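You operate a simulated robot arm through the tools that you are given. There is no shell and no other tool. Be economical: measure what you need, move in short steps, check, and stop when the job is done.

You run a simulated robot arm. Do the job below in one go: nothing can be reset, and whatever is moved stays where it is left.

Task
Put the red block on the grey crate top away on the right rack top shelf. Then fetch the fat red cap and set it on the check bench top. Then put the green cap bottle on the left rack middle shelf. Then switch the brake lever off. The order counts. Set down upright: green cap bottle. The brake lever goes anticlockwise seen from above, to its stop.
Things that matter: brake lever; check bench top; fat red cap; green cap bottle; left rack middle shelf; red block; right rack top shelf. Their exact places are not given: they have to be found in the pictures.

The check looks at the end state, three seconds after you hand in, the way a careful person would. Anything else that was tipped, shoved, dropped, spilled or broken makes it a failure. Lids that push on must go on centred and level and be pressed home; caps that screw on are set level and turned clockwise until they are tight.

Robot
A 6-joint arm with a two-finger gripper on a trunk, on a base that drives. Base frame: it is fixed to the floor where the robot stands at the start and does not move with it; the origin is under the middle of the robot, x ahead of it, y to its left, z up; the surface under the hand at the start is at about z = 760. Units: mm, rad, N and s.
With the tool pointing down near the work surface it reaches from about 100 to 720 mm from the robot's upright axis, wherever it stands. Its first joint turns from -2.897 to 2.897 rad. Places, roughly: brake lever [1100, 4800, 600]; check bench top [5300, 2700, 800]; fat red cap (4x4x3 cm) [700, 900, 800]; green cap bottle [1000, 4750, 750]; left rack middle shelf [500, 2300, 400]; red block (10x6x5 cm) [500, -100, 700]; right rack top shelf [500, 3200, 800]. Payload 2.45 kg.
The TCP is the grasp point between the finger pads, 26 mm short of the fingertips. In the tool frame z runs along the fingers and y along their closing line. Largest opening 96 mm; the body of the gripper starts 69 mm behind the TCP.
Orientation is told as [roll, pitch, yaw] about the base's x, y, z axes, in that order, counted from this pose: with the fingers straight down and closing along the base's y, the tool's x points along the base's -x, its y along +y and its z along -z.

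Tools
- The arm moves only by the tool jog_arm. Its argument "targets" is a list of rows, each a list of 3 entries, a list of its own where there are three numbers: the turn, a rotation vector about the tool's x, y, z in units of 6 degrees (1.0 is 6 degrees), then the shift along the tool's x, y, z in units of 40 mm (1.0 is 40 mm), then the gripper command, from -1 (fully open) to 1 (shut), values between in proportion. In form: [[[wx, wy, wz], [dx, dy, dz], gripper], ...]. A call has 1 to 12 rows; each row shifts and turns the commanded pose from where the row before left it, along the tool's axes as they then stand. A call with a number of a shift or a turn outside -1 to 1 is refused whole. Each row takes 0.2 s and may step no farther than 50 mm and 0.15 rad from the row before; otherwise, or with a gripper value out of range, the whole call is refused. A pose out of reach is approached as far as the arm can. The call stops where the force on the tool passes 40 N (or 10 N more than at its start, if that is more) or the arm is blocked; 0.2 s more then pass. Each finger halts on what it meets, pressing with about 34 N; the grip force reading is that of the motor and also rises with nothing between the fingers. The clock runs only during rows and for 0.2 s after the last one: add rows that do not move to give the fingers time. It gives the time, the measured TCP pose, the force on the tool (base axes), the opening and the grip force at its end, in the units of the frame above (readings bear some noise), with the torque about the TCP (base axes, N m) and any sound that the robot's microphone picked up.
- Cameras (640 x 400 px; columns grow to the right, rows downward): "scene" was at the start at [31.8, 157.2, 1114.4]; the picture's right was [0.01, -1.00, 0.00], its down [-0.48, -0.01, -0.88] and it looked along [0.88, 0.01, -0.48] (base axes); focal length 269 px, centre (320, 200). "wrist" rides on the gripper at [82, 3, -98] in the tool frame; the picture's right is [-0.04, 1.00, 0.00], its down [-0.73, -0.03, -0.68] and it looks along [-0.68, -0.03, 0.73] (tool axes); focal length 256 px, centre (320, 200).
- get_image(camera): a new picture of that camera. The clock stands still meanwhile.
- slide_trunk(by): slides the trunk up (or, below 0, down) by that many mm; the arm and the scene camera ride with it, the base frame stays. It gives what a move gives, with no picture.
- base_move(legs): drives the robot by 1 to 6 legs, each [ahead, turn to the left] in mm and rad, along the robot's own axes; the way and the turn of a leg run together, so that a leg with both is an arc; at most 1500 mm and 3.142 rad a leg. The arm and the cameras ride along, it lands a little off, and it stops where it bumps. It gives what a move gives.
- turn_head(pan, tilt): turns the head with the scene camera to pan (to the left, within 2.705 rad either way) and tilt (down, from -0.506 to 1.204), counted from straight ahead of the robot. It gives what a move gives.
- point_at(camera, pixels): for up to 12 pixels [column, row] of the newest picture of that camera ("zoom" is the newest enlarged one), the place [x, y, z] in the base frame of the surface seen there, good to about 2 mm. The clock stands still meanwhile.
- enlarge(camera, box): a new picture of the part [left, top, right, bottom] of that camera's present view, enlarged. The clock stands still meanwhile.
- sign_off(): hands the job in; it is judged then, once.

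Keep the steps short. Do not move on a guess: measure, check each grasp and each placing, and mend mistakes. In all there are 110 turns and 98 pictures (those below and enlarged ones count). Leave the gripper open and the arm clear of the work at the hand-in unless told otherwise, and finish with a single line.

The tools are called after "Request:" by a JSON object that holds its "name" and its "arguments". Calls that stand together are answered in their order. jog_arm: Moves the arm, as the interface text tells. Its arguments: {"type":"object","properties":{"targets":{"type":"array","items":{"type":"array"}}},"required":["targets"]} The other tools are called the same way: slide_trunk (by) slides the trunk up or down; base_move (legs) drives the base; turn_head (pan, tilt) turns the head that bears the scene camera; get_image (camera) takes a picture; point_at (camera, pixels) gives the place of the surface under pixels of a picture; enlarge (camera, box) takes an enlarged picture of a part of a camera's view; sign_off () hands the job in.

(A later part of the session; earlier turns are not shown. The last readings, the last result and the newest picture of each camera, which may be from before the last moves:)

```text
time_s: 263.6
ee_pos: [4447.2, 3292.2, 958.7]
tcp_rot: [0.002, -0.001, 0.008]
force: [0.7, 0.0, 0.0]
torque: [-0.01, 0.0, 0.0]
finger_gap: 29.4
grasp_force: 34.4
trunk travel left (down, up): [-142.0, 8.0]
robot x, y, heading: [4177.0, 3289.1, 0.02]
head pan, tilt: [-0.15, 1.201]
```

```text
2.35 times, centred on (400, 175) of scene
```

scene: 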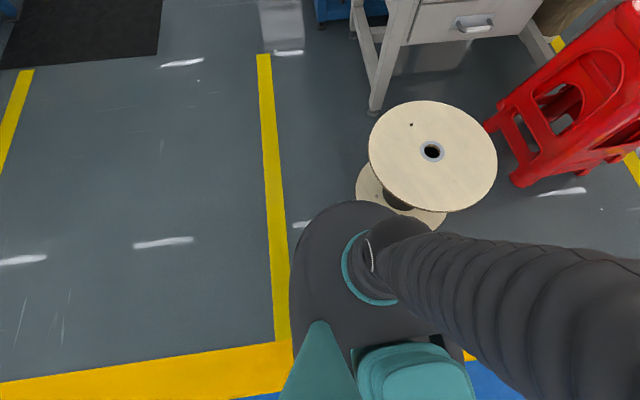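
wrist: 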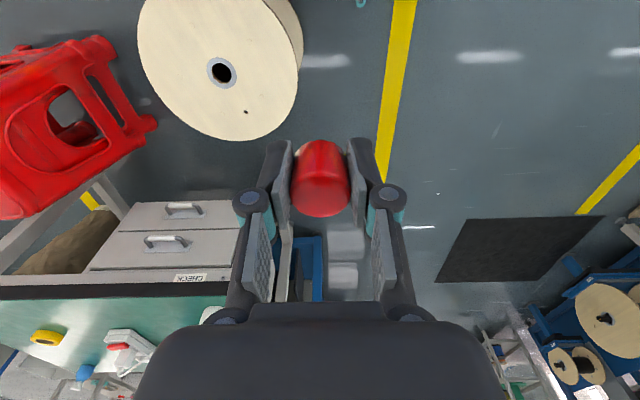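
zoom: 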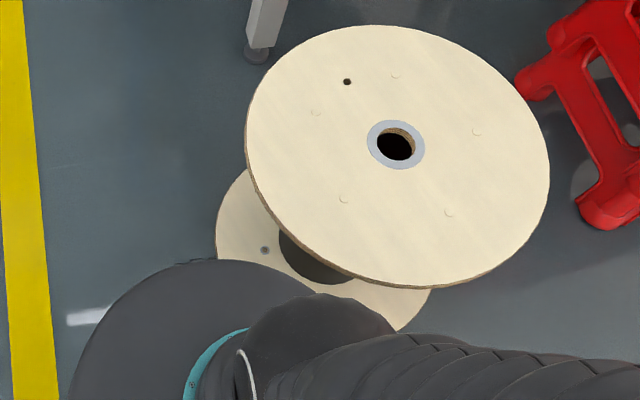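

The base (squarish) touched near the spool's rim; the spool seems unmoved. This side is tight, so I'll back out and inspect the right side of the bench (y≈1850).

Request:
{"name": "base_move", "arguments": {"legs": [[-500, 0], [0, -1.59], [1440, 0], [0, 1.57]]}}

Request:
{"name": "turn_head", "arguments": {"pan": -0.1, "tilt": 0.4}}

Request:
{"name": "get_image", "arguments": {"camera": "scene"}}

```text
time_s: 281.1
ee_pos: [3945.4, 1819.4, 959.1]
tcp_rot: [0.002, 0.0, 0.021]
force: [0.3, -0.6, -0.1]
torque: [0.0, -0.02, 0.0]
finger_gap: 29.6
grasp_force: 33.9
trunk travel left (down, up): [-142.0, 8.0]
robot x, y, heading: [3678.5, 1814.4, 0.032]
head pan, tilt: [-0.15, 1.201]
```

```text
time_s: 282.3
ee_pos: [3946.6, 1819.6, 959.7]
tcp_rot: [0.002, -0.001, 0.021]
force: [-1.1, -0.3, 0.2]
torque: [-0.01, 0.0, 0.03]
finger_gap: 29.5
grasp_force: 33.8
trunk travel left (down, up): [-142.0, 8.0]
robot x, y, heading: [3677.2, 1811.0, 0.035]
head pan, tilt: [-0.099, 0.4]
```

```text
35 pictures are left
```

scene: 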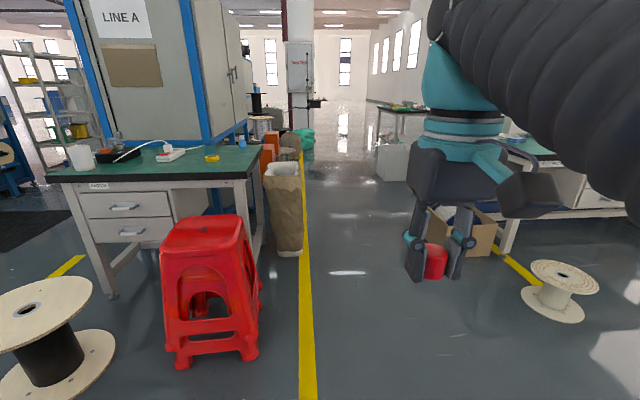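

Request:
{"name": "point_at", "arguments": {"camera": "scene", "pixels": [[258, 358], [262, 290], [235, 215], [275, 250], [300, 252], [266, 160], [211, 157], [170, 152], [430, 245], [525, 300], [245, 165], [250, 148]]}}

Request:
{"name": "enlarge", "arguments": {"camera": "scene", "box": [40, 120, 300, 220]}}

```text
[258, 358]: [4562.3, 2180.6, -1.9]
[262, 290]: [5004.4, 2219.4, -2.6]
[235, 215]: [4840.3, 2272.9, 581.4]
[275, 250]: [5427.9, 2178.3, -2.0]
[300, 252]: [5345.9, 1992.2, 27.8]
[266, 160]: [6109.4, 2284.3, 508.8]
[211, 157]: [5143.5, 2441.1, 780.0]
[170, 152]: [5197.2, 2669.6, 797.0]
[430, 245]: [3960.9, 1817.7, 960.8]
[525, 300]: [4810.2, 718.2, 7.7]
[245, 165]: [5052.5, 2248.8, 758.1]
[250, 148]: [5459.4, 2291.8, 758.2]
```

```text
2.46 times, centred on (170, 170) of scene
```

zoom: 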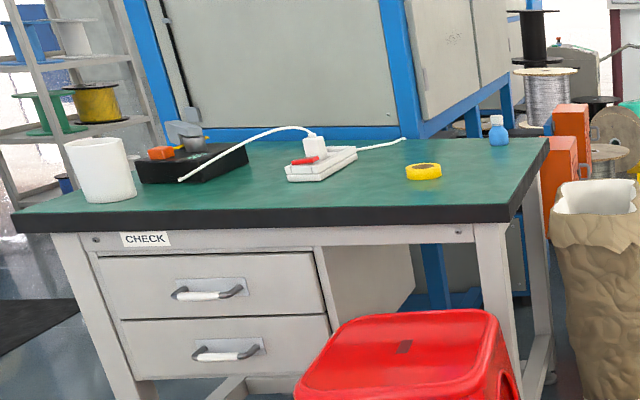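

Right side is open: free bench area around (5090, 2310), z=758. Driving to (4900, 1854) and turning toward it.

Request:
{"name": "base_move", "arguments": {"legs": [[1223, 0], [0, 1.145]]}}

Request:
{"name": "get_image", "arguments": {"camera": "wrist"}}

```text
time_s: 291.2
ee_pos: [4976.1, 2099.7, 959.1]
tcp_rot: [0.002, 0.0, 1.173]
force: [-1.0, 0.0, -0.6]
torque: [0.02, 0.01, 0.01]
finger_gap: 29.8
grasp_force: 33.7
trunk travel left (down, up): [-142.0, 8.0]
robot x, y, heading: [4871.9, 1856.3, 1.185]
head pan, tilt: [-0.099, 0.4]
```

```text
33 pictures are left
```

wrist: 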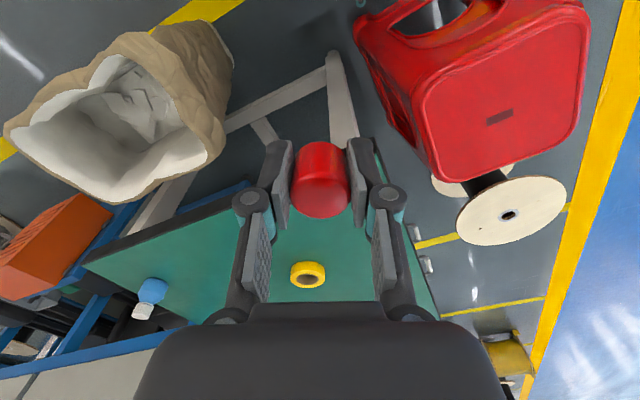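

Extending 225 mm along the heading and descending to z≈830, ending at about (5063, 2307).

Request:
{"name": "jog_arm", "arguments": {"targets": [[[0, 0, 0], [-0.94, 0, 0.3], 1], [[0, 0, 0], [-0.94, 0, 0.5], 1], [[0, 0, 0], [-0.94, 0, 0.5], 1], [[0, 0, 0], [-0.94, 0, 0.6], 1], [[0, 0, 0], [-0.94, 0, 0.6], 1], [[0, 0, 0], [-0.94, 0, 0.6], 1]]}}

Request:
{"name": "get_image", "arguments": {"camera": "wrist"}}

Request:
{"name": "point_at", "arguments": {"camera": "wrist", "pixels": [[318, 260], [320, 100], [280, 120], [400, 250], [250, 270]]}}

```text
time_s: 292.6
ee_pos: [5063.2, 2309.2, 835.0]
tcp_rot: [0.002, -0.002, 1.172]
force: [-0.5, -0.9, 0.1]
torque: [0.05, -0.01, -0.01]
finger_gap: 29.5
grasp_force: 34.0
trunk travel left (down, up): [-142.0, 8.0]
robot x, y, heading: [4870.5, 1852.0, 1.188]
head pan, tilt: [-0.099, 0.4]
```

```text
32 pictures are left
```

wrist: 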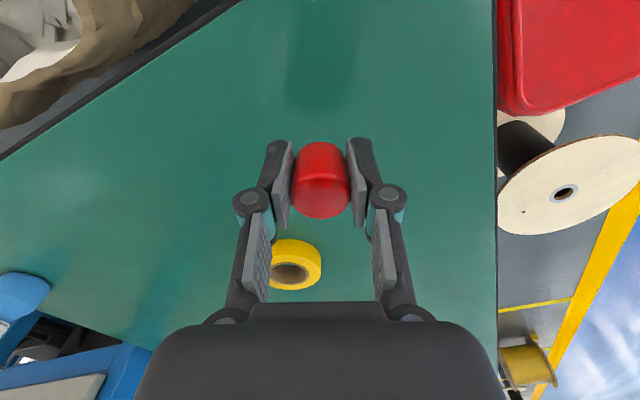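

```text
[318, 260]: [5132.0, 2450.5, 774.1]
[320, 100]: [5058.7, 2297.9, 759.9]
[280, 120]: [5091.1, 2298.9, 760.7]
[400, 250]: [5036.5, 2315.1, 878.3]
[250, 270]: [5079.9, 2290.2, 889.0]
```

Spot clear. Lowering to z≈790, then easing to contact.

Request:
{"name": "jog_arm", "arguments": {"targets": [[[0, 0, 0], [0, 0, 0.6], 1], [[0, 0, 0], [0, 0, 0.5], 1], [[0, 0, 0], [0, 0, 0.05], 1]]}}

Request:
{"name": "jog_arm", "arguments": {"targets": [[[0, 0, 0], [0, 0, 0.03], 1], [[0, 0, 0], [0, 0, 0], 1]]}}

```text
time_s: 293.4
ee_pos: [5064.5, 2308.4, 787.2]
tcp_rot: [0.002, -0.002, 1.172]
force: [-0.9, 0.7, -0.6]
torque: [0.0, 0.01, -0.01]
finger_gap: 29.8
grasp_force: 34.2
trunk travel left (down, up): [-142.0, 8.0]
robot x, y, heading: [4873.2, 1853.1, 1.177]
head pan, tilt: [-0.099, 0.4]
```

```text
time_s: 294.0
ee_pos: [5063.9, 2308.4, 787.4]
tcp_rot: [0.002, -0.001, 1.172]
force: [-0.9, -0.4, -0.6]
torque: [-0.01, 0.04, 0.01]
finger_gap: 29.7
grasp_force: 34.2
trunk travel left (down, up): [-142.0, 8.0]
robot x, y, heading: [4876.7, 1852.3, 1.183]
head pan, tilt: [-0.099, 0.4]
```

Request:
{"name": "jog_arm", "arguments": {"targets": [[[0, 0, 0], [0, 0, 0.03], 1], [[0, 0, 0], [0, 0, 0], 1]]}}

Request:
{"name": "jog_arm", "arguments": {"targets": [[[0, 0, 0], [0, 0, 0.03], 1], [[0, 0, 0], [0, 0, 0], 1]]}}

```text
time_s: 294.6
ee_pos: [5065.4, 2308.8, 785.8]
tcp_rot: [0.001, -0.003, 1.171]
force: [0.7, 0.3, 5.9]
torque: [-0.08, -0.15, 0.01]
finger_gap: 29.5
grasp_force: 34.3
trunk travel left (down, up): [-142.0, 8.0]
robot x, y, heading: [4875.1, 1851.7, 1.182]
head pan, tilt: [-0.099, 0.4]
```

```text
time_s: 295.2
ee_pos: [5063.7, 2307.6, 786.3]
tcp_rot: [0.002, -0.003, 1.173]
force: [2.7, 3.3, 19.5]
torque: [-0.12, -0.28, 0.06]
finger_gap: 29.5
grasp_force: 33.8
trunk travel left (down, up): [-142.0, 8.0]
robot x, y, heading: [4872.6, 1856.4, 1.186]
head pan, tilt: [-0.099, 0.4]
```

Contact. Opening gently to ~60 mm and lifting straight up.

Request:
{"name": "jog_arm", "arguments": {"targets": [[[0, 0, 0], [0, 0, -0.02], 0.2], [[0, 0, 0], [0, 0, 0], -0.3], [[0, 0, 0], [0, 0, 0], -0.3], [[0, 0, 0], [0, 0, -0.5], -0.3], [[0, 0, 0], [0, 0, -1], -0.3], [[0, 0, 0], [0, 0, -1], -0.3]]}}

Request:
{"name": "get_image", "arguments": {"camera": "wrist"}}

```text
time_s: 296.6
ee_pos: [5065.7, 2308.0, 885.2]
tcp_rot: [0.002, -0.001, 1.174]
force: [-0.5, -0.6, 0.5]
torque: [-0.02, 0.0, -0.01]
finger_gap: 62.3
grasp_force: 0.0
trunk travel left (down, up): [-142.0, 8.0]
robot x, y, heading: [4875.4, 1851.9, 1.179]
head pan, tilt: [-0.099, 0.4]
```

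```text
31 pictures are left
```

wrist: 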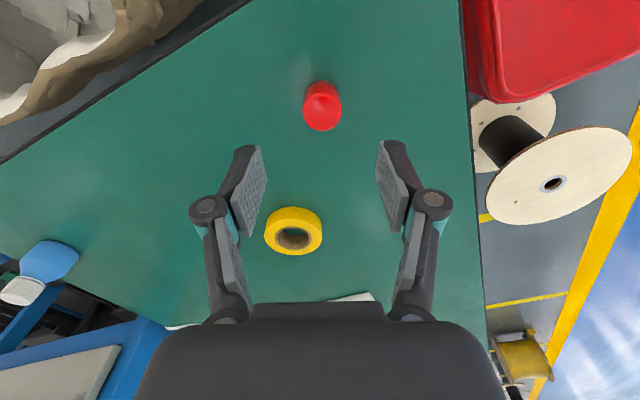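

Cap stands upright on the check bench. Retracting and driving to the brake-lever area in the aisle.

Request:
{"name": "jog_arm", "arguments": {"targets": [[[0, 0, 0], [0.5, 0, -0.8], -0.3], [[0, 0, 0], [1, 0, -0.5], -0.3], [[0, 0, 0], [1, 0, -0.4], -0.3], [[0, 0, 0], [1, 0, 0], -0.3], [[0, 0, 0], [1, 0, 0], -0.3], [[0, 0, 0], [1, 0, 0], -0.3]]}}

Request:
{"name": "base_move", "arguments": {"legs": [[0, 1.96], [1400, 0], [0, -1.067], [1500, 0], [1500, 0], [300, 0]]}}

Request:
{"name": "base_move", "arguments": {"legs": [[0, 1.067]]}}

Request:
{"name": "get_image", "arguments": {"camera": "scene"}}

```text
time_s: 298.0
ee_pos: [4978.5, 2106.9, 955.9]
tcp_rot: [0.001, -0.001, 1.172]
force: [-0.3, 1.5, -0.2]
torque: [-0.02, 0.03, 0.01]
finger_gap: 62.6
grasp_force: 0.0
trunk travel left (down, up): [-142.0, 8.0]
robot x, y, heading: [4874.4, 1851.3, 1.185]
head pan, tilt: [-0.099, 0.4]
```

```text
time_s: 328.1
ee_pos: [1675.7, 4892.2, 955.5]
tcp_rot: [0.002, 0.001, 2.09]
force: [-0.3, 0.3, 0.8]
torque: [0.01, -0.01, 0.0]
finger_gap: 62.4
grasp_force: 0.1
trunk travel left (down, up): [-142.0, 8.0]
robot x, y, heading: [1812.1, 4652.8, 2.098]
head pan, tilt: [-0.099, 0.4]
```

```text
time_s: 331.2
ee_pos: [1538.2, 4651.2, 955.7]
tcp_rot: [0.001, 0.001, -3.132]
force: [-0.3, -0.5, 0.3]
torque: [0.0, -0.02, -0.01]
finger_gap: 62.2
grasp_force: 0.1
trunk travel left (down, up): [-142.0, 8.0]
robot x, y, heading: [1811.0, 4651.4, -3.124]
head pan, tilt: [-0.099, 0.4]
```

```text
30 pictures are left
```

scene: 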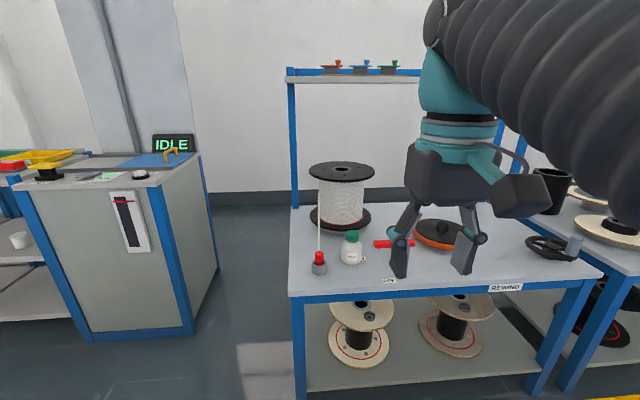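

Request:
{"name": "enlarge", "arguments": {"camera": "scene", "box": [280, 200, 500, 310]}}

Request:
{"name": "point_at", "arguments": {"camera": "scene", "pixels": [[351, 236], [351, 258], [319, 262], [319, 253], [385, 244], [408, 243], [290, 290], [392, 283], [345, 210], [440, 235], [340, 285], [300, 380]]}}

```text
2.91 times, centred on (390, 255) of scene
```

zoom: 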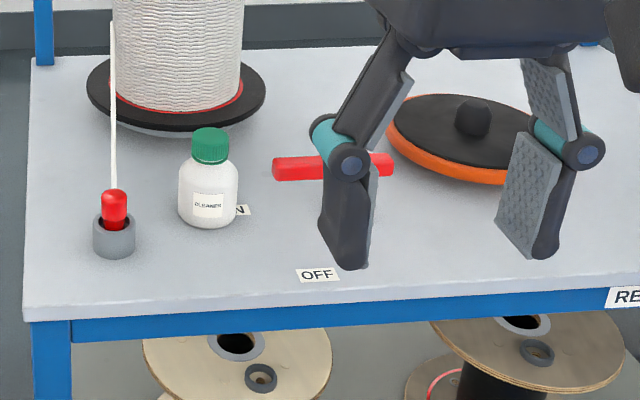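

```text
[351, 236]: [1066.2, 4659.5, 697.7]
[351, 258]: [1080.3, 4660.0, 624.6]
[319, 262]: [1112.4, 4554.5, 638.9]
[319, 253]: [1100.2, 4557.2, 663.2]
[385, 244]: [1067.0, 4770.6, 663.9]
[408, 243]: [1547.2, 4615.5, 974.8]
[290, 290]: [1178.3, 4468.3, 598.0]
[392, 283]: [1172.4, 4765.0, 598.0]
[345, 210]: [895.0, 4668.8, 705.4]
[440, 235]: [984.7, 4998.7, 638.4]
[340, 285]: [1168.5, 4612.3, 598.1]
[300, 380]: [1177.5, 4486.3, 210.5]
```

The green-cap bottle is at ≈(1055, 4660), base z=598; the red lever at ≈(1067, 4770–4830), with an OFF label at the front and ON label near the bottle. Driving 330 mm closer and looking with the wrist camera.

Request:
{"name": "base_move", "arguments": {"legs": [[330, 0]]}}

Request:
{"name": "jog_arm", "arguments": {"targets": [[[0, 0, 0], [0, 0, 0.9], -0.5], [[0, 0, 0], [0, 0, 0.9], -0.5], [[0, 0, 0], [0, -0.5, 0.5], -0.5]]}}

Request:
{"name": "get_image", "arguments": {"camera": "wrist"}}

```text
time_s: 333.4
ee_pos: [1207.8, 4646.2, 954.7]
tcp_rot: [0.002, 0.0, -3.135]
force: [0.4, 0.7, 0.2]
torque: [-0.04, -0.06, 0.03]
finger_gap: 62.5
grasp_force: 0.1
trunk travel left (down, up): [-142.0, 8.0]
robot x, y, heading: [1480.1, 4648.2, -3.12]
head pan, tilt: [-0.099, 0.4]
```

```text
time_s: 334.2
ee_pos: [1206.8, 4664.3, 862.5]
tcp_rot: [0.003, -0.002, -3.135]
force: [-0.5, -0.1, 0.3]
torque: [-0.03, 0.03, 0.01]
finger_gap: 71.9
grasp_force: 0.0
trunk travel left (down, up): [-142.0, 8.0]
robot x, y, heading: [1479.2, 4650.9, -3.121]
head pan, tilt: [-0.099, 0.4]
```

```text
28 pictures are left
```

wrist: 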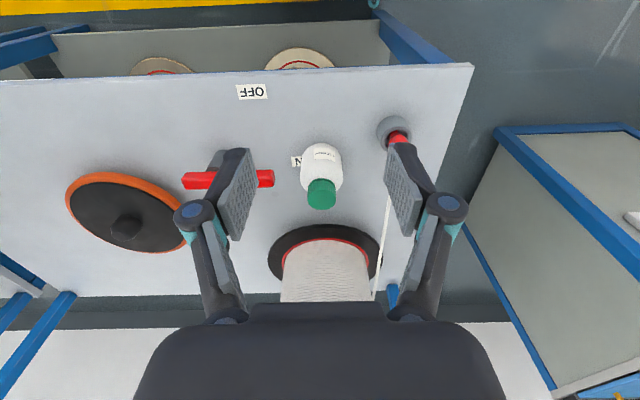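

Request:
{"name": "enlarge", "arguments": {"camera": "wrist", "box": [170, 70, 430, 240]}}

Request:
{"name": "point_at", "arguments": {"camera": "zoom", "pixels": [[372, 300], [345, 300], [400, 300], [372, 220], [325, 225], [420, 225], [40, 270], [145, 265], [250, 265], [110, 215], [315, 222], [550, 160]]}}

```text
2.35 times, centred on (300, 155) of wrist
```

zoom: 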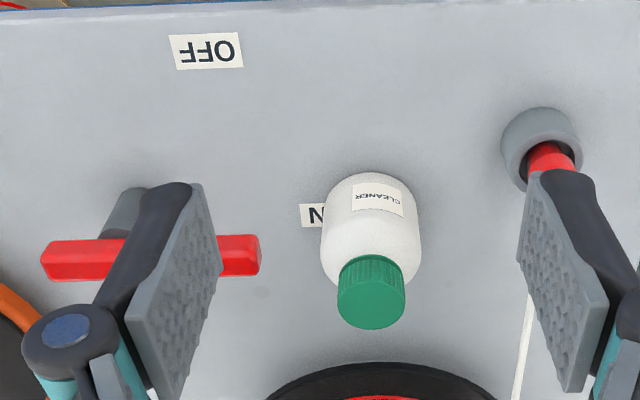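

```text
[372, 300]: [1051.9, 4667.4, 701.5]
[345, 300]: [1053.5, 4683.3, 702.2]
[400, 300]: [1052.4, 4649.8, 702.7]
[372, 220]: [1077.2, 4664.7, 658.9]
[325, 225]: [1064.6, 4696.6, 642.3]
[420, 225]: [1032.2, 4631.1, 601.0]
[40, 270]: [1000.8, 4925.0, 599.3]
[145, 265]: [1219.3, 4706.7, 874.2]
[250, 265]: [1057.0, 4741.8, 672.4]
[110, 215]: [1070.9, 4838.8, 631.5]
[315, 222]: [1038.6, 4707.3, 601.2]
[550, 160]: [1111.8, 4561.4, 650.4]
```

Bottle: centre (1052, 4667), radius ≈31, z 598–703. The middle shelf (z 447) lies under the top shelf, so I'll grasp the bottle with the tool tilted 45° (fingers pointing away and down), which keeps it upright and fits under the shelf. Tilting now.

Request:
{"name": "jog_arm", "arguments": {"targets": [[[0, -1, 0], [0, 0, 0], -0.5], [[0, -1, 0], [0, 0, 0], -0.5], [[0, -1, 0], [0, 0, 0], -0.5], [[0, -1, 0], [0, 0, 0], -0.5], [[0, -1, 0], [0, 0, 0], -0.5], [[0, -1, 0], [0, 0, 0], -0.5], [[0, -1, 0], [0, 0, 0], -0.5], [[0, -0.5, 0], [0, 0, 0], -0.5], [[0, 0, 0], [0.62, 0, 0.62], -0.5], [[0, 0, 0], [0.6, 0, 0.6], -0.5]]}}

Request:
{"name": "get_image", "arguments": {"camera": "wrist"}}

```text
time_s: 336.4
ee_pos: [1206.4, 4665.9, 792.7]
tcp_rot: [0.004, -0.788, -3.136]
force: [1.0, 0.9, -0.1]
torque: [0.0, -0.02, -0.01]
finger_gap: 72.1
grasp_force: 0.1
trunk travel left (down, up): [-142.0, 8.0]
robot x, y, heading: [1485.7, 4648.1, -3.124]
head pan, tilt: [-0.099, 0.4]
```

```text
26 pictures are left
```

wrist: 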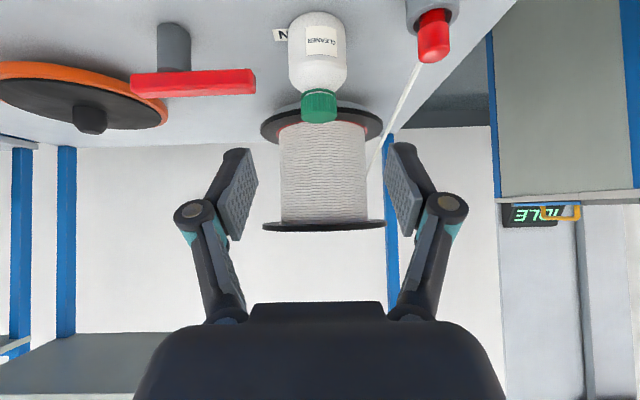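

Lever pivot is the grey post at y≈4838, handle toward the bottle. Bottle is centred (col 320). Advancing 150 mm along the fingers, then checking.

Request:
{"name": "jog_arm", "arguments": {"targets": [[[0, 0, 0], [0, 0, 0.94], -0.5], [[0, 0, 0], [0, 0, 0.94], -0.5], [[0, 0, 0], [0, 0, 0.94], -0.5], [[0, 0, 0], [0, 0, 0.93], -0.5]]}}

Request:
{"name": "get_image", "arguments": {"camera": "wrist"}}

```text
time_s: 337.4
ee_pos: [1091.3, 4665.9, 704.2]
tcp_rot: [0.004, -0.785, -3.136]
force: [0.4, -0.1, 0.9]
torque: [-0.03, -0.01, 0.0]
finger_gap: 71.8
grasp_force: 0.1
out of reach, approached as far as the arm can: row 3, 4
trunk travel left (down, up): [-142.0, 8.0]
robot x, y, heading: [1481.6, 4655.2, -3.117]
head pan, tilt: [-0.099, 0.4]
```

```text
25 pictures are left
```

wrist: 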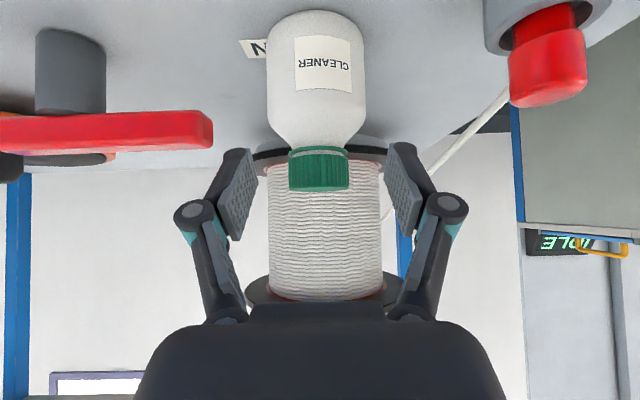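

Arm limit at this height; lowering the trunk 60 mm brings the tool to z≈644 (fingers straddle the bottle without touching).

Request:
{"name": "slide_trunk", "arguments": {"by": -60}}

Request:
{"name": "jog_arm", "arguments": {"targets": [[[0, 0, 0], [-0.35, 0, 0.35], -0.5], [[0, 0, 0], [-0.35, 0, 0.35], -0.5]]}}

Request:
{"name": "get_image", "arguments": {"camera": "wrist"}}

```text
time_s: 338.4
ee_pos: [1091.2, 4665.5, 642.7]
tcp_rot: [0.003, -0.783, -3.138]
force: [-0.1, -0.1, 0.6]
torque: [-0.02, -0.01, -0.01]
finger_gap: 72.1
grasp_force: 0.1
trunk travel left (down, up): [-82.0, 68.0]
robot x, y, heading: [1481.8, 4644.0, -3.122]
head pan, tilt: [-0.099, 0.4]
```

```text
time_s: 339.0
ee_pos: [1050.8, 4664.9, 645.1]
tcp_rot: [0.005, -0.787, -3.137]
force: [-0.4, -0.4, -0.6]
torque: [0.01, 0.01, 0.02]
finger_gap: 71.8
grasp_force: 0.1
trunk travel left (down, up): [-82.0, 68.0]
robot x, y, heading: [1483.5, 4646.6, -3.118]
head pan, tilt: [-0.099, 0.4]
```

```text
24 pictures are left
```

wrist: 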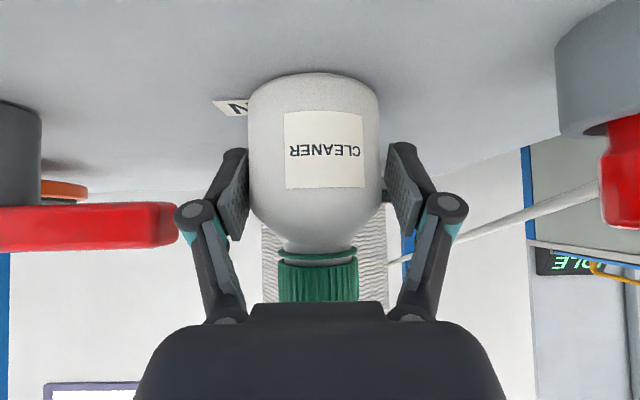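

Well centred, no contact. Closing on the bottle and lifting slightly.

Request:
{"name": "jog_arm", "arguments": {"targets": [[[0, 0, 0], [0, 0, 0], 1], [[0, 0, 0], [0, 0, 0], 1], [[0, 0, 0], [0, 0, 0], 1]]}}

Request:
{"name": "slide_trunk", "arguments": {"by": 60}}

Request:
{"name": "get_image", "arguments": {"camera": "wrist"}}

```text
time_s: 339.8
ee_pos: [1049.9, 4664.6, 644.4]
tcp_rot: [0.005, -0.787, -3.136]
force: [-1.2, -1.2, 3.8]
torque: [-0.15, 0.03, 0.04]
finger_gap: 63.9
grasp_force: 33.8
trunk travel left (down, up): [-82.0, 68.0]
robot x, y, heading: [1484.5, 4650.5, -3.121]
head pan, tilt: [-0.099, 0.4]
```

```text
time_s: 340.8
ee_pos: [1050.8, 4665.6, 706.2]
tcp_rot: [0.004, -0.784, -3.138]
force: [-0.2, 0.5, -2.5]
torque: [-0.01, 0.0, -0.02]
finger_gap: 63.6
grasp_force: 33.9
trunk travel left (down, up): [-142.0, 8.0]
robot x, y, heading: [1483.2, 4649.4, -3.123]
head pan, tilt: [-0.099, 0.4]
```

```text
23 pictures are left
```

wrist: 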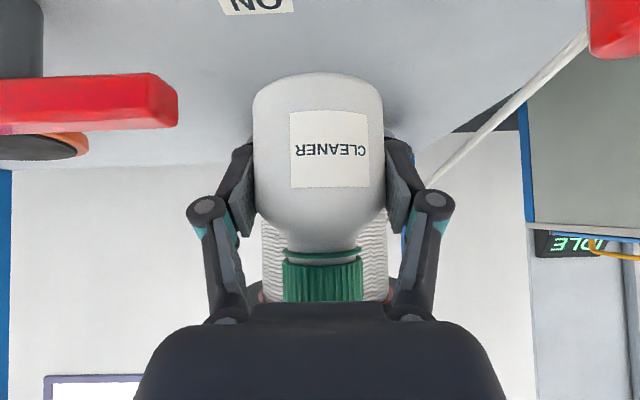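

Bottle held (gap 64). Pulling it up/back, backing out and driving to y≈2330 before the left rack.

Request:
{"name": "jog_arm", "arguments": {"targets": [[[0, 0, 0], [0, 0, -0.9], 1], [[0, 0, 0], [0, 0, -0.9], 1], [[0, 0, 0], [0, 0, -0.9], 1], [[0, 0, 0], [0, 0, -0.9], 1]]}}

Request:
{"name": "base_move", "arguments": {"legs": [[-350, 0], [0, 1.552], [1200, 0], [1120, 0], [0, -1.57]]}}

Request:
{"name": "turn_head", "arguments": {"pan": -0.1, "tilt": 0.5}}

Request:
{"name": "get_image", "arguments": {"camera": "scene"}}

```text
time_s: 341.8
ee_pos: [1153.8, 4666.8, 807.4]
tcp_rot: [0.004, -0.783, -3.137]
force: [-0.1, 0.3, -1.2]
torque: [-0.03, -0.01, 0.0]
finger_gap: 63.8
grasp_force: 34.0
trunk travel left (down, up): [-142.0, 8.0]
robot x, y, heading: [1479.5, 4647.5, -3.121]
head pan, tilt: [-0.099, 0.4]
```

```text
time_s: 362.8
ee_pos: [1496.6, 2349.3, 806.7]
tcp_rot: [0.003, -0.784, 3.1]
force: [0.4, 0.5, -2.4]
torque: [0.01, 0.01, -0.04]
finger_gap: 63.3
grasp_force: 33.7
trunk travel left (down, up): [-142.0, 8.0]
robot x, y, heading: [1825.8, 2316.8, 3.116]
head pan, tilt: [-0.099, 0.4]
```

```text
time_s: 363.5
ee_pos: [1497.9, 2349.1, 806.2]
tcp_rot: [0.005, -0.784, 3.102]
force: [0.0, 0.2, -2.0]
torque: [0.01, 0.02, -0.01]
finger_gap: 63.4
grasp_force: 33.8
trunk travel left (down, up): [-142.0, 8.0]
robot x, y, heading: [1819.7, 2315.9, 3.115]
head pan, tilt: [-0.099, 0.499]
```

```text
22 pictures are left
```

scene: 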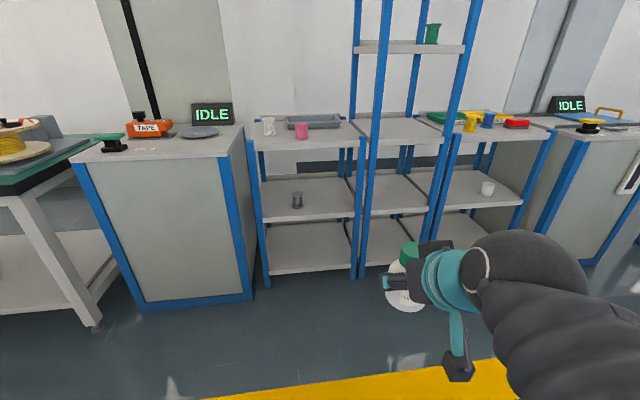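

Request:
{"name": "enlarge", "arguments": {"camera": "scene", "box": [230, 90, 470, 290]}}

Request:
{"name": "point_at", "arguments": {"camera": "scene", "pixels": [[262, 218], [352, 212], [297, 205], [310, 185], [330, 200], [265, 275], [262, 150], [355, 145], [345, 190], [405, 205], [375, 215], [297, 192]]}}

```text
2.00 times, centred on (350, 190) of scene
```

zoom: 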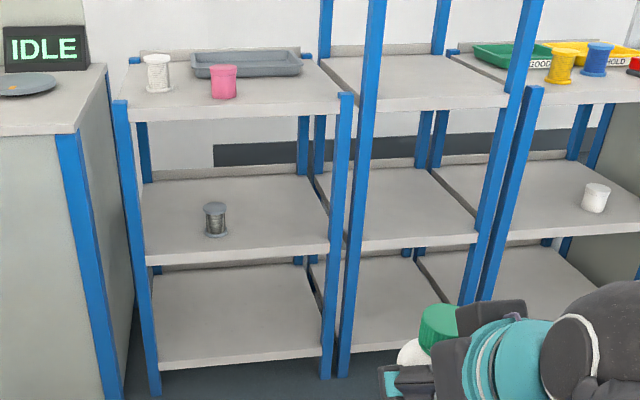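

```text
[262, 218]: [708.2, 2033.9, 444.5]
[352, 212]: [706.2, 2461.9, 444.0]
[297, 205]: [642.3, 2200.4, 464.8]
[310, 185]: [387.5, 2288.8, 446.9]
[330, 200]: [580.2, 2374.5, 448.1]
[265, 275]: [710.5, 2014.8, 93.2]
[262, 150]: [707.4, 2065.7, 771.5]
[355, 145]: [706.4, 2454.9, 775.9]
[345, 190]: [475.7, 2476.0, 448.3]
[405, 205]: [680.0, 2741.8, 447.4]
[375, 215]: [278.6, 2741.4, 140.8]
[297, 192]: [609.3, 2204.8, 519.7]
```

Left rack: y 2020–2475, front edge x=707, middle shelf z=447, a small spool at (625, 2203). Target for the bottle: (620, 2350). Driving to x≈1400 and extending/lowering outside the rack.

Request:
{"name": "base_move", "arguments": {"legs": [[0, 0.03], [420, 0]]}}

Request:
{"name": "slide_trunk", "arguments": {"by": -140}}

Request:
{"name": "jog_arm", "arguments": {"targets": [[[0, 0, 0], [-0.6, 0, 0.6], 1], [[0, 0, 0], [-0.6, 0, 0.6], 1], [[0, 0, 0], [-0.6, 0, 0.6], 1], [[0, 0, 0], [-0.6, 0, 0.6], 1], [[0, 0, 0], [-0.6, 0, 0.6], 1], [[0, 0, 0], [-0.6, 0, 0.6], 1], [[0, 0, 0], [-0.6, 0, 0.6], 1]]}}

```text
time_s: 366.4
ee_pos: [1087.0, 2334.5, 807.5]
tcp_rot: [0.002, -0.783, 3.139]
force: [-0.1, -0.3, -3.0]
torque: [-0.04, -0.03, 0.0]
finger_gap: 63.5
grasp_force: 34.0
trunk travel left (down, up): [-142.0, 8.0]
robot x, y, heading: [1416.6, 2310.6, -3.137]
head pan, tilt: [-0.099, 0.499]
```

```text
time_s: 368.1
ee_pos: [1087.5, 2334.6, 667.7]
tcp_rot: [0.005, -0.783, 3.137]
force: [0.7, 0.6, -2.2]
torque: [0.01, -0.02, -0.02]
finger_gap: 63.3
grasp_force: 33.6
trunk travel left (down, up): [-2.0, 148.0]
robot x, y, heading: [1414.3, 2314.0, -3.13]
head pan, tilt: [-0.099, 0.499]
```

```text
time_s: 369.7
ee_pos: [850.0, 2335.9, 665.7]
tcp_rot: [0.004, -0.784, 3.137]
force: [-0.6, -0.1, -1.7]
torque: [0.02, -0.03, 0.0]
finger_gap: 63.2
grasp_force: 33.7
trunk travel left (down, up): [-2.0, 148.0]
robot x, y, heading: [1415.5, 2316.9, -3.134]
head pan, tilt: [-0.099, 0.499]
```

Lowering 150 mm to z≈515 outside the rack.

Request:
{"name": "jog_arm", "arguments": {"targets": [[[0, 0, 0], [0.53, 0, 0.53], 1], [[0, 0, 0], [0.53, 0, 0.53], 1], [[0, 0, 0], [0.53, 0, 0.53], 1], [[0, 0, 0], [0.53, 0, 0.53], 1], [[0, 0, 0], [0.53, 0, 0.53], 1]]}}

Request:
{"name": "get_image", "arguments": {"camera": "scene"}}

```text
time_s: 370.9
ee_pos: [848.1, 2335.0, 517.2]
tcp_rot: [0.0, -0.783, 3.138]
force: [-0.6, 0.3, -2.5]
torque: [0.01, 0.01, 0.04]
finger_gap: 63.2
grasp_force: 33.9
trunk travel left (down, up): [-2.0, 148.0]
robot x, y, heading: [1415.7, 2312.3, -3.131]
head pan, tilt: [-0.099, 0.499]
```

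```text
20 pictures are left
```

scene: 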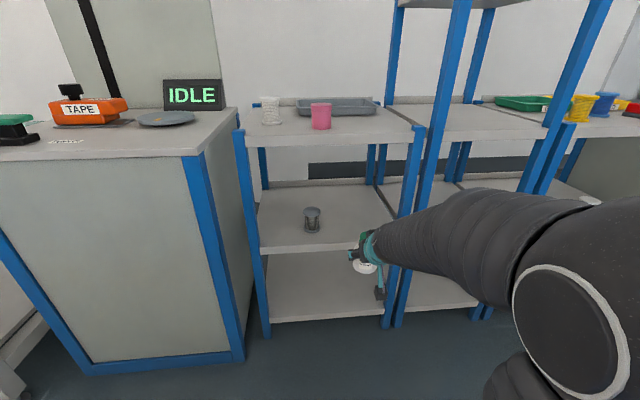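

Height reached. Checking the right post position before driving in.

Request:
{"name": "point_at", "arguments": {"camera": "scene", "pixels": [[401, 215], [396, 235], [312, 222], [320, 240], [355, 215], [418, 135], [363, 268]]}}

Request:
{"name": "get_image", "arguments": {"camera": "wrist"}}

```text
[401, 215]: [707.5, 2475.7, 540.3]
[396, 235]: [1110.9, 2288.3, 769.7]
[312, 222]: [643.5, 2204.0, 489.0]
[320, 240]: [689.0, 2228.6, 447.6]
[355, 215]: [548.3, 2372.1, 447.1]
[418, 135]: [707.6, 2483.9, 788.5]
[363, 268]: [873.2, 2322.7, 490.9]
```

```text
19 pictures are left
```

wrist: 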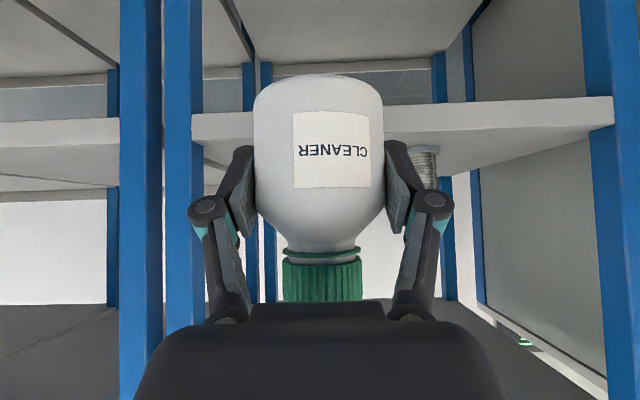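

Clear on both sides (spool edge y≈2228, post y≈2460). Driving 225 mm ahead to bring the bottle over the shelf.

Request:
{"name": "base_move", "arguments": {"legs": [[225, 0]]}}

Request:
{"name": "get_image", "arguments": {"camera": "wrist"}}

```text
time_s: 372.6
ee_pos: [621.3, 2333.5, 516.2]
tcp_rot: [0.002, -0.782, 3.135]
force: [0.1, -0.5, -2.0]
torque: [-0.01, -0.01, 0.01]
finger_gap: 63.4
grasp_force: 34.2
trunk travel left (down, up): [-2.0, 148.0]
robot x, y, heading: [1191.1, 2313.0, -3.135]
head pan, tilt: [-0.099, 0.499]
```

```text
18 pictures are left
```

wrist: 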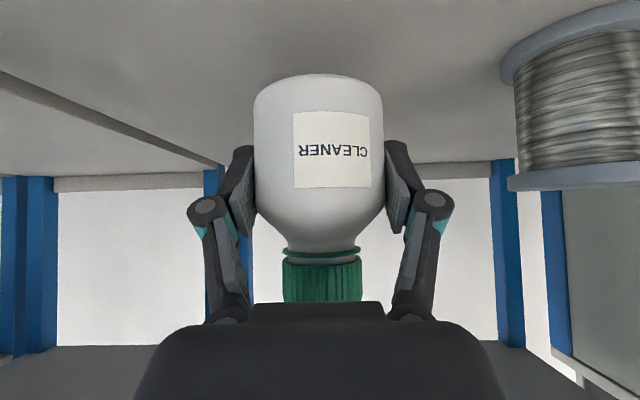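

Lowering 19 mm, then easing to contact.

Request:
{"name": "jog_arm", "arguments": {"targets": [[[0, 0, 0], [0.17, 0, 0.17], 1], [[0, 0, 0], [0.17, 0, 0.17], 1], [[0, 0, 0], [0, 0, 0], 1]]}}

Request:
{"name": "jog_arm", "arguments": {"targets": [[[0, 0, 0], [0.025, 0, 0.025], 1], [[0, 0, 0], [0, 0, 0], 1]]}}

Request:
{"name": "jog_arm", "arguments": {"targets": [[[0, 0, 0], [0.025, 0, 0.025], 1], [[0, 0, 0], [0, 0, 0], 1]]}}

```text
time_s: 373.4
ee_pos: [622.3, 2334.7, 498.8]
tcp_rot: [0.003, -0.784, 3.137]
force: [0.1, -0.4, -3.1]
torque: [0.02, 0.0, 0.02]
finger_gap: 63.5
grasp_force: 34.2
trunk travel left (down, up): [-2.0, 148.0]
robot x, y, heading: [1187.3, 2309.1, -3.13]
head pan, tilt: [-0.099, 0.499]
```

```text
time_s: 374.0
ee_pos: [620.8, 2335.3, 497.3]
tcp_rot: [0.002, -0.783, 3.138]
force: [0.9, 0.0, -2.7]
torque: [-0.05, -0.01, -0.04]
finger_gap: 63.2
grasp_force: 33.9
trunk travel left (down, up): [-2.0, 148.0]
robot x, y, heading: [1191.1, 2310.8, -3.131]
head pan, tilt: [-0.099, 0.499]
```

```text
time_s: 374.6
ee_pos: [621.2, 2333.7, 495.8]
tcp_rot: [0.003, -0.784, 3.135]
force: [0.5, -0.1, -2.6]
torque: [0.0, -0.02, -0.02]
finger_gap: 63.4
grasp_force: 33.6
trunk travel left (down, up): [-2.0, 148.0]
robot x, y, heading: [1189.9, 2310.6, -3.135]
head pan, tilt: [-0.099, 0.499]
```

Request:
{"name": "jog_arm", "arguments": {"targets": [[[0, 0, 0], [0.025, 0, 0.025], 1], [[0, 0, 0], [0, 0, 0], 1]]}}

Request:
{"name": "jog_arm", "arguments": {"targets": [[[0, 0, 0], [0.02, 0, 0.02], 1], [[0, 0, 0], [0, 0, 0], 1]]}}

```text
time_s: 375.2
ee_pos: [621.5, 2334.4, 494.9]
tcp_rot: [0.004, -0.788, 3.136]
force: [0.1, -1.8, 8.7]
torque: [0.11, 0.08, 0.01]
finger_gap: 63.3
grasp_force: 34.2
trunk travel left (down, up): [-2.0, 148.0]
robot x, y, heading: [1192.8, 2310.8, -3.131]
head pan, tilt: [-0.099, 0.499]
```

```text
time_s: 375.8
ee_pos: [621.2, 2334.0, 494.9]
tcp_rot: [0.005, -0.788, 3.137]
force: [-1.7, -3.7, 19.1]
torque: [0.12, -0.12, 0.06]
finger_gap: 63.2
grasp_force: 33.9
trunk travel left (down, up): [-2.0, 148.0]
robot x, y, heading: [1192.9, 2307.6, -3.133]
head pan, tilt: [-0.099, 0.499]
```

Contact. Opening to ~78 mm and withdrawing horizontally.

Request:
{"name": "jog_arm", "arguments": {"targets": [[[0, 0, 0], [-0.015, 0, -0.015], 0.0], [[0, 0, 0], [0, 0, 0], -0.62], [[0, 0, 0], [0, 0, 0], -0.62], [[0, 0, 0], [0.3, 0, -0.3], -0.62], [[0, 0, 0], [0.5, 0, -0.5], -0.62], [[0, 0, 0], [0.5, 0, -0.5], -0.62], [[0, 0, 0], [0.5, 0, -0.5], -0.62]]}}

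Request:
{"name": "get_image", "arguments": {"camera": "wrist"}}

```text
time_s: 377.4
ee_pos: [723.2, 2334.1, 494.2]
tcp_rot: [0.004, -0.783, 3.136]
force: [-1.0, 0.1, 0.1]
torque: [0.0, 0.03, -0.04]
finger_gap: 77.9
grasp_force: 0.0
trunk travel left (down, up): [-2.0, 148.0]
robot x, y, heading: [1189.4, 2313.4, -3.135]
head pan, tilt: [-0.099, 0.499]
```

```text
17 pictures are left
```

wrist: 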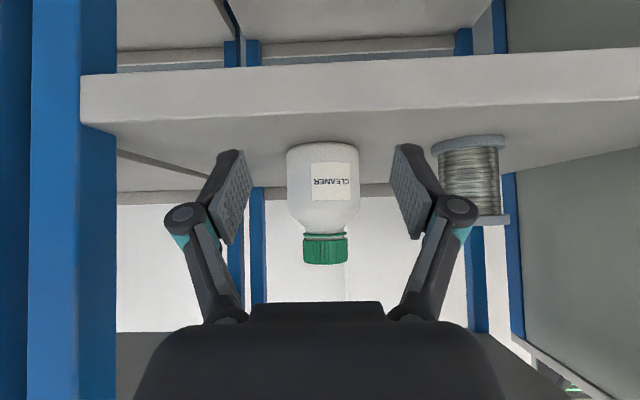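

Bottle stands upright on the left rack's middle shelf. Backing out, raising the trunk, and setting the tool vertical again.

Request:
{"name": "base_move", "arguments": {"legs": [[-510, 0]]}}

Request:
{"name": "slide_trunk", "arguments": {"by": 140}}

Request:
{"name": "jog_arm", "arguments": {"targets": [[[0, 0, 0], [0.2, 0, -0.9], 1], [[0, 0, 0], [0.2, 0, -0.9], 1], [[0, 0, 0], [0.2, 0, -0.9], 1], [[0, 1, 0], [0, 0, -0.5], 1], [[0, 1, 0], [0, 0, -0.5], 1], [[0, 1, 0], [0, 0, -0.5], 1], [[0, 1, 0], [0, 0, -0.5], 1], [[0, 1, 0], [0, 0, -0.5], 1], [[0, 1, 0], [0, 0, -0.5], 1], [[0, 1, 0], [0, 0, 0], 1], [[0, 0.48, 0], [0, 0, 0], 1]]}}

```text
time_s: 380.4
ee_pos: [1237.9, 2338.3, 493.7]
tcp_rot: [0.004, -0.785, 3.138]
force: [-0.2, 0.4, -0.1]
torque: [0.04, 0.03, 0.02]
finger_gap: 77.7
grasp_force: 0.0
trunk travel left (down, up): [-2.0, 148.0]
robot x, y, heading: [1706.2, 2317.6, -3.137]
head pan, tilt: [-0.099, 0.499]
```

```text
time_s: 382.1
ee_pos: [1237.7, 2337.0, 633.8]
tcp_rot: [0.002, -0.783, 3.138]
force: [0.5, -0.2, 0.0]
torque: [0.0, -0.02, 0.01]
finger_gap: 77.7
grasp_force: 0.0
trunk travel left (down, up): [-142.0, 8.0]
robot x, y, heading: [1709.0, 2321.1, -3.13]
head pan, tilt: [-0.099, 0.499]
```

```text
time_s: 384.5
ee_pos: [1378.7, 2340.2, 807.5]
tcp_rot: [0.003, 0.003, 3.141]
force: [-0.4, -0.9, 0.2]
torque: [0.01, 0.03, 0.01]
finger_gap: 0.0
grasp_force: 28.3
out of reach, approached as far as the arm can: row 1, 2
trunk travel left (down, up): [-142.0, 8.0]
robot x, y, heading: [1704.3, 2313.5, -3.132]
head pan, tilt: [-0.099, 0.499]
```

Tool vertical. Driving back to the rewind bench at y≈4770, facing it.

Request:
{"name": "base_move", "arguments": {"legs": [[0, -1.575], [1250, 0], [1200, 0], [0, 1.57]]}}

Request:
{"name": "jog_arm", "arguments": {"targets": [[[0, 0, 0], [0, 0, -0.9], 1], [[0, 0, 0], [0, 0, -0.9], 1]]}}

Request:
{"name": "get_image", "arguments": {"camera": "scene"}}

```text
time_s: 404.1
ee_pos: [1416.8, 4812.3, 806.0]
tcp_rot: [0.002, 0.0, 3.09]
force: [0.1, 0.5, 0.5]
torque: [0.0, 0.04, -0.01]
finger_gap: 0.0
grasp_force: 28.0
trunk travel left (down, up): [-142.0, 8.0]
robot x, y, heading: [1737.6, 4771.3, 3.107]
head pan, tilt: [-0.099, 0.499]
```

```text
time_s: 404.7
ee_pos: [1417.9, 4812.4, 879.2]
tcp_rot: [0.002, 0.001, 3.091]
force: [-0.4, -0.2, 0.0]
torque: [0.0, -0.01, -0.01]
finger_gap: 0.0
grasp_force: 28.3
trunk travel left (down, up): [-142.0, 8.0]
robot x, y, heading: [1741.4, 4772.2, 3.1]
head pan, tilt: [-0.099, 0.499]
```

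```text
16 pictures are left
```

scene: 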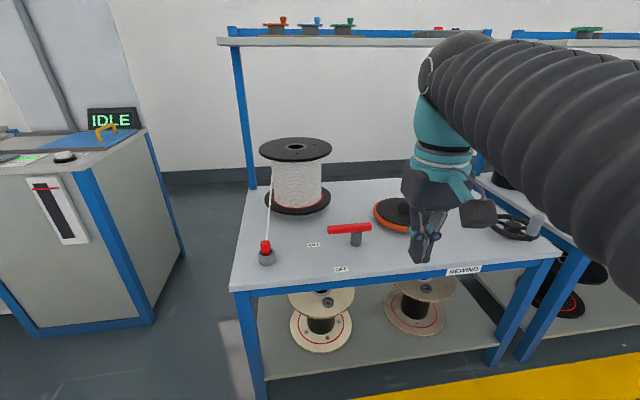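

The lever is fully visible now at (350,230). Enlarging and measuring it.

Request:
{"name": "enlarge", "arguments": {"camera": "scene", "box": [290, 190, 450, 290]}}

Request:
{"name": "point_at", "arguments": {"camera": "zoom", "pixels": [[155, 158], [155, 172], [240, 150], [310, 145], [322, 150], [265, 190], [262, 210], [205, 308], [95, 218], [240, 142], [160, 150], [340, 90]]}}

```text
4.00 times, centred on (370, 240) of scene
```

zoom: 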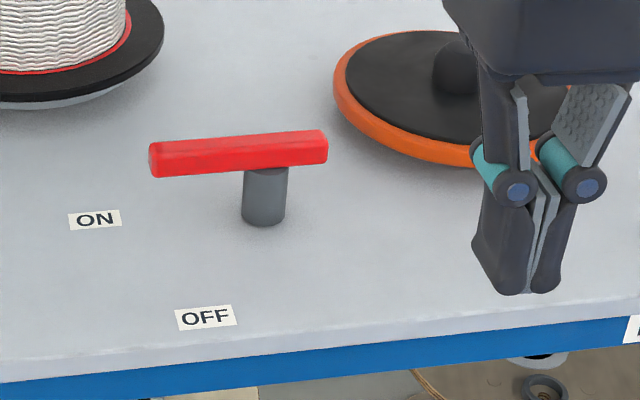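

```text
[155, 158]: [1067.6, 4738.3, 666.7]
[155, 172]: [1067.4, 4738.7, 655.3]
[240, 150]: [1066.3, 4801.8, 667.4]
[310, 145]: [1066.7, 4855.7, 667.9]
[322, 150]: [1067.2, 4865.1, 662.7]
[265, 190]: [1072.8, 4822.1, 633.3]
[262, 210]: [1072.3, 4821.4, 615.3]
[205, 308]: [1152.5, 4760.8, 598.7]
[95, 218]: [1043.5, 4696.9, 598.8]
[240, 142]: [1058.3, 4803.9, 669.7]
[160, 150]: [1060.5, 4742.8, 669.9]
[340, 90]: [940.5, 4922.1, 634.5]
```

Lever: pivot post (1058, 4821), bar z 650–670, handle end y=4738; OFF is ≈60° anticlockwise. I'll close the fingers and push the handle's back side (−x side) toward +x. Driving 270 mm closer and squaring the tool.

Request:
{"name": "base_move", "arguments": {"legs": [[265, 0]]}}

Request:
{"name": "jog_arm", "arguments": {"targets": [[[0, 0, -0.5], [0, 0, 0], 1], [[0, 0, 0], [-0.9, 0.4, 0], 1], [[0, 0, 0], [-0.9, 0.4, 0], 1], [[0, 0, 0], [-0.8, 0.4, 0.3], 1], [[0, 0, 0], [0, 0, 0], 1]]}}

```text
time_s: 406.6
ee_pos: [1150.1, 4823.5, 879.2]
tcp_rot: [0.002, 0.0, 3.088]
force: [-0.8, 0.0, 1.1]
torque: [-0.03, 0.01, 0.0]
finger_gap: 0.0
grasp_force: 28.4
trunk travel left (down, up): [-142.0, 8.0]
robot x, y, heading: [1475.1, 4781.7, 3.103]
head pan, tilt: [-0.099, 0.499]
```

```text
time_s: 407.8
ee_pos: [1046.6, 4776.6, 867.7]
tcp_rot: [0.001, -0.002, -3.143]
force: [0.6, 0.0, -0.1]
torque: [0.0, -0.04, 0.01]
finger_gap: 0.0
grasp_force: 28.1
trunk travel left (down, up): [-142.0, 8.0]
robot x, y, heading: [1471.6, 4783.0, 3.096]
head pan, tilt: [-0.099, 0.499]
```

Request:
{"name": "jog_arm", "arguments": {"targets": [[[0, 0, 0], [-0.515, 0.615, 0], 1], [[0, 0, 0], [0, 0, 0.9], 1], [[0, 0, 0], [0, 0, 0.9], 1], [[0, 0, 0], [0, 0, 0.9], 1], [[0, 0, 0], [0, 0, 0.9], 1]]}}

Request:
{"name": "get_image", "arguments": {"camera": "wrist"}}

```text
time_s: 409.0
ee_pos: [1024.3, 4752.9, 724.7]
tcp_rot: [0.002, -0.002, -3.143]
force: [0.3, -0.2, 1.1]
torque: [-0.03, -0.01, 0.0]
finger_gap: 0.0
grasp_force: 28.6
trunk travel left (down, up): [-142.0, 8.0]
robot x, y, heading: [1471.0, 4781.3, 3.099]
head pan, tilt: [-0.099, 0.499]
```

```text
14 pictures are left
```

wrist: 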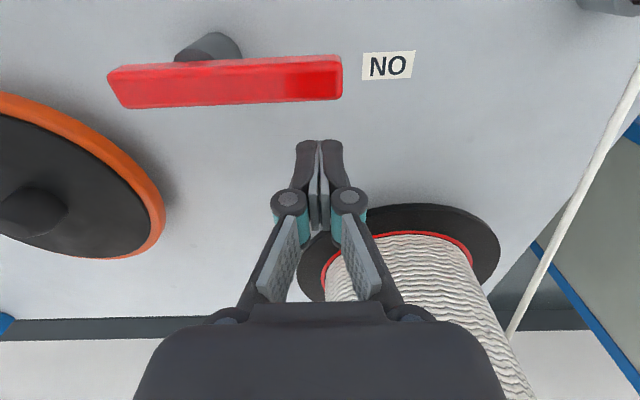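

Fingers are behind the handle near its end, with clear room. Lowering to z≈667 and starting the push in +x.

Request:
{"name": "jog_arm", "arguments": {"targets": [[[0, 0, 0], [0, 0, 0.72], 1], [[0, 0, 0], [0, 0, 0.72], 1], [[0, 0, 0], [0.3, 0, 0], 1], [[0, 0, 0], [0.3, 0, 0], 1]]}}

```text
time_s: 410.0
ee_pos: [1049.7, 4749.3, 666.4]
tcp_rot: [0.001, -0.004, -3.141]
force: [0.7, -0.6, -0.5]
torque: [0.01, 0.02, -0.01]
finger_gap: 0.1
grasp_force: 28.6
trunk travel left (down, up): [-142.0, 8.0]
robot x, y, heading: [1476.0, 4784.7, 3.1]
head pan, tilt: [-0.099, 0.499]
```

Request:
{"name": "jog_arm", "arguments": {"targets": [[[0, 0, 0], [0.3, 0, 0], 1], [[0, 0, 0], [0.3, -0.03, 0], 1], [[0, 0, 0], [0.22, -0.08, 0], 1], [[0, 0, 0], [0.22, -0.08, 0], 1], [[0, 0, 0], [0.2, -0.14, 0], 1]]}}

Request:
{"name": "get_image", "arguments": {"camera": "wrist"}}

```text
time_s: 411.2
ee_pos: [1101.6, 4763.2, 664.4]
tcp_rot: [0.001, 0.002, -3.143]
force: [-0.7, -0.9, -1.0]
torque: [-0.03, -0.04, -0.04]
finger_gap: 0.0
grasp_force: 28.1
trunk travel left (down, up): [-142.0, 8.0]
robot x, y, heading: [1471.8, 4782.3, 3.098]
head pan, tilt: [-0.099, 0.499]
```

```text
13 pictures are left
```

wrist: 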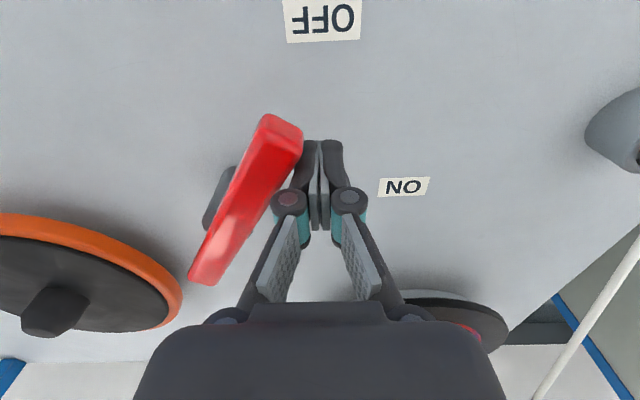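

Lever has swung ~60°, still moving freely. Continuing along the arc in small steps until the stop is felt.

Request:
{"name": "jog_arm", "arguments": {"targets": [[[0, 0, 0], [0.12, -0.1, 0], 1], [[0, 0, 0], [0.12, -0.12, 0], 1], [[0, 0, 0], [0.1, -0.12, 0], 1], [[0, 0, 0], [0, 0, 0], 1]]}}

```text
time_s: 411.8
ee_pos: [1106.4, 4768.2, 665.3]
tcp_rot: [0.009, -0.008, -3.14]
force: [-10.1, -15.2, -7.9]
torque: [-0.04, 0.01, -0.05]
finger_gap: 0.0
grasp_force: 28.9
trunk travel left (down, up): [-142.0, 8.0]
robot x, y, heading: [1475.7, 4783.4, 3.102]
head pan, tilt: [-0.099, 0.499]
stopped in row 3: the force on the tool passed its limit at 50 N (the readings are from after the stop); the commanded pose is now the measured one
```

50 N at ≈60°: that's the stop. Checking with the picture.

Request:
{"name": "get_image", "arguments": {"camera": "wrist"}}

Request:
{"name": "enlarge", "arguments": {"camera": "scene", "box": [270, 180, 510, 330]}}

```text
12 pictures are left
```

wrist: 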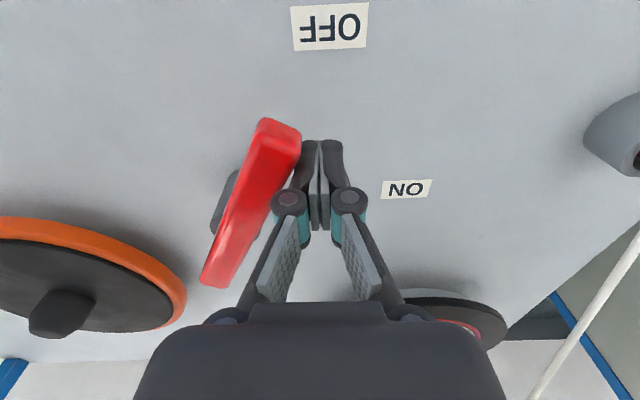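

```text
2.67 times, centred on (390, 255) of scene
```

zoom: 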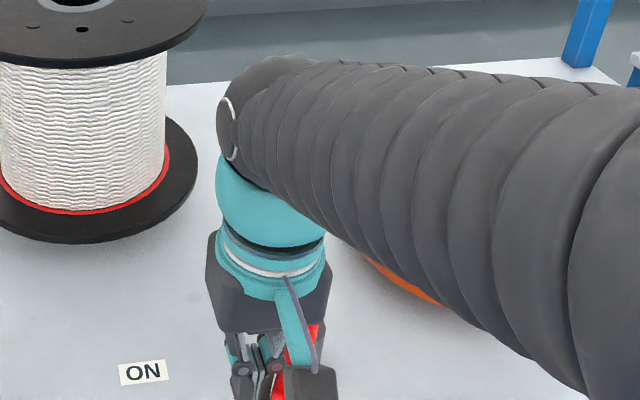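

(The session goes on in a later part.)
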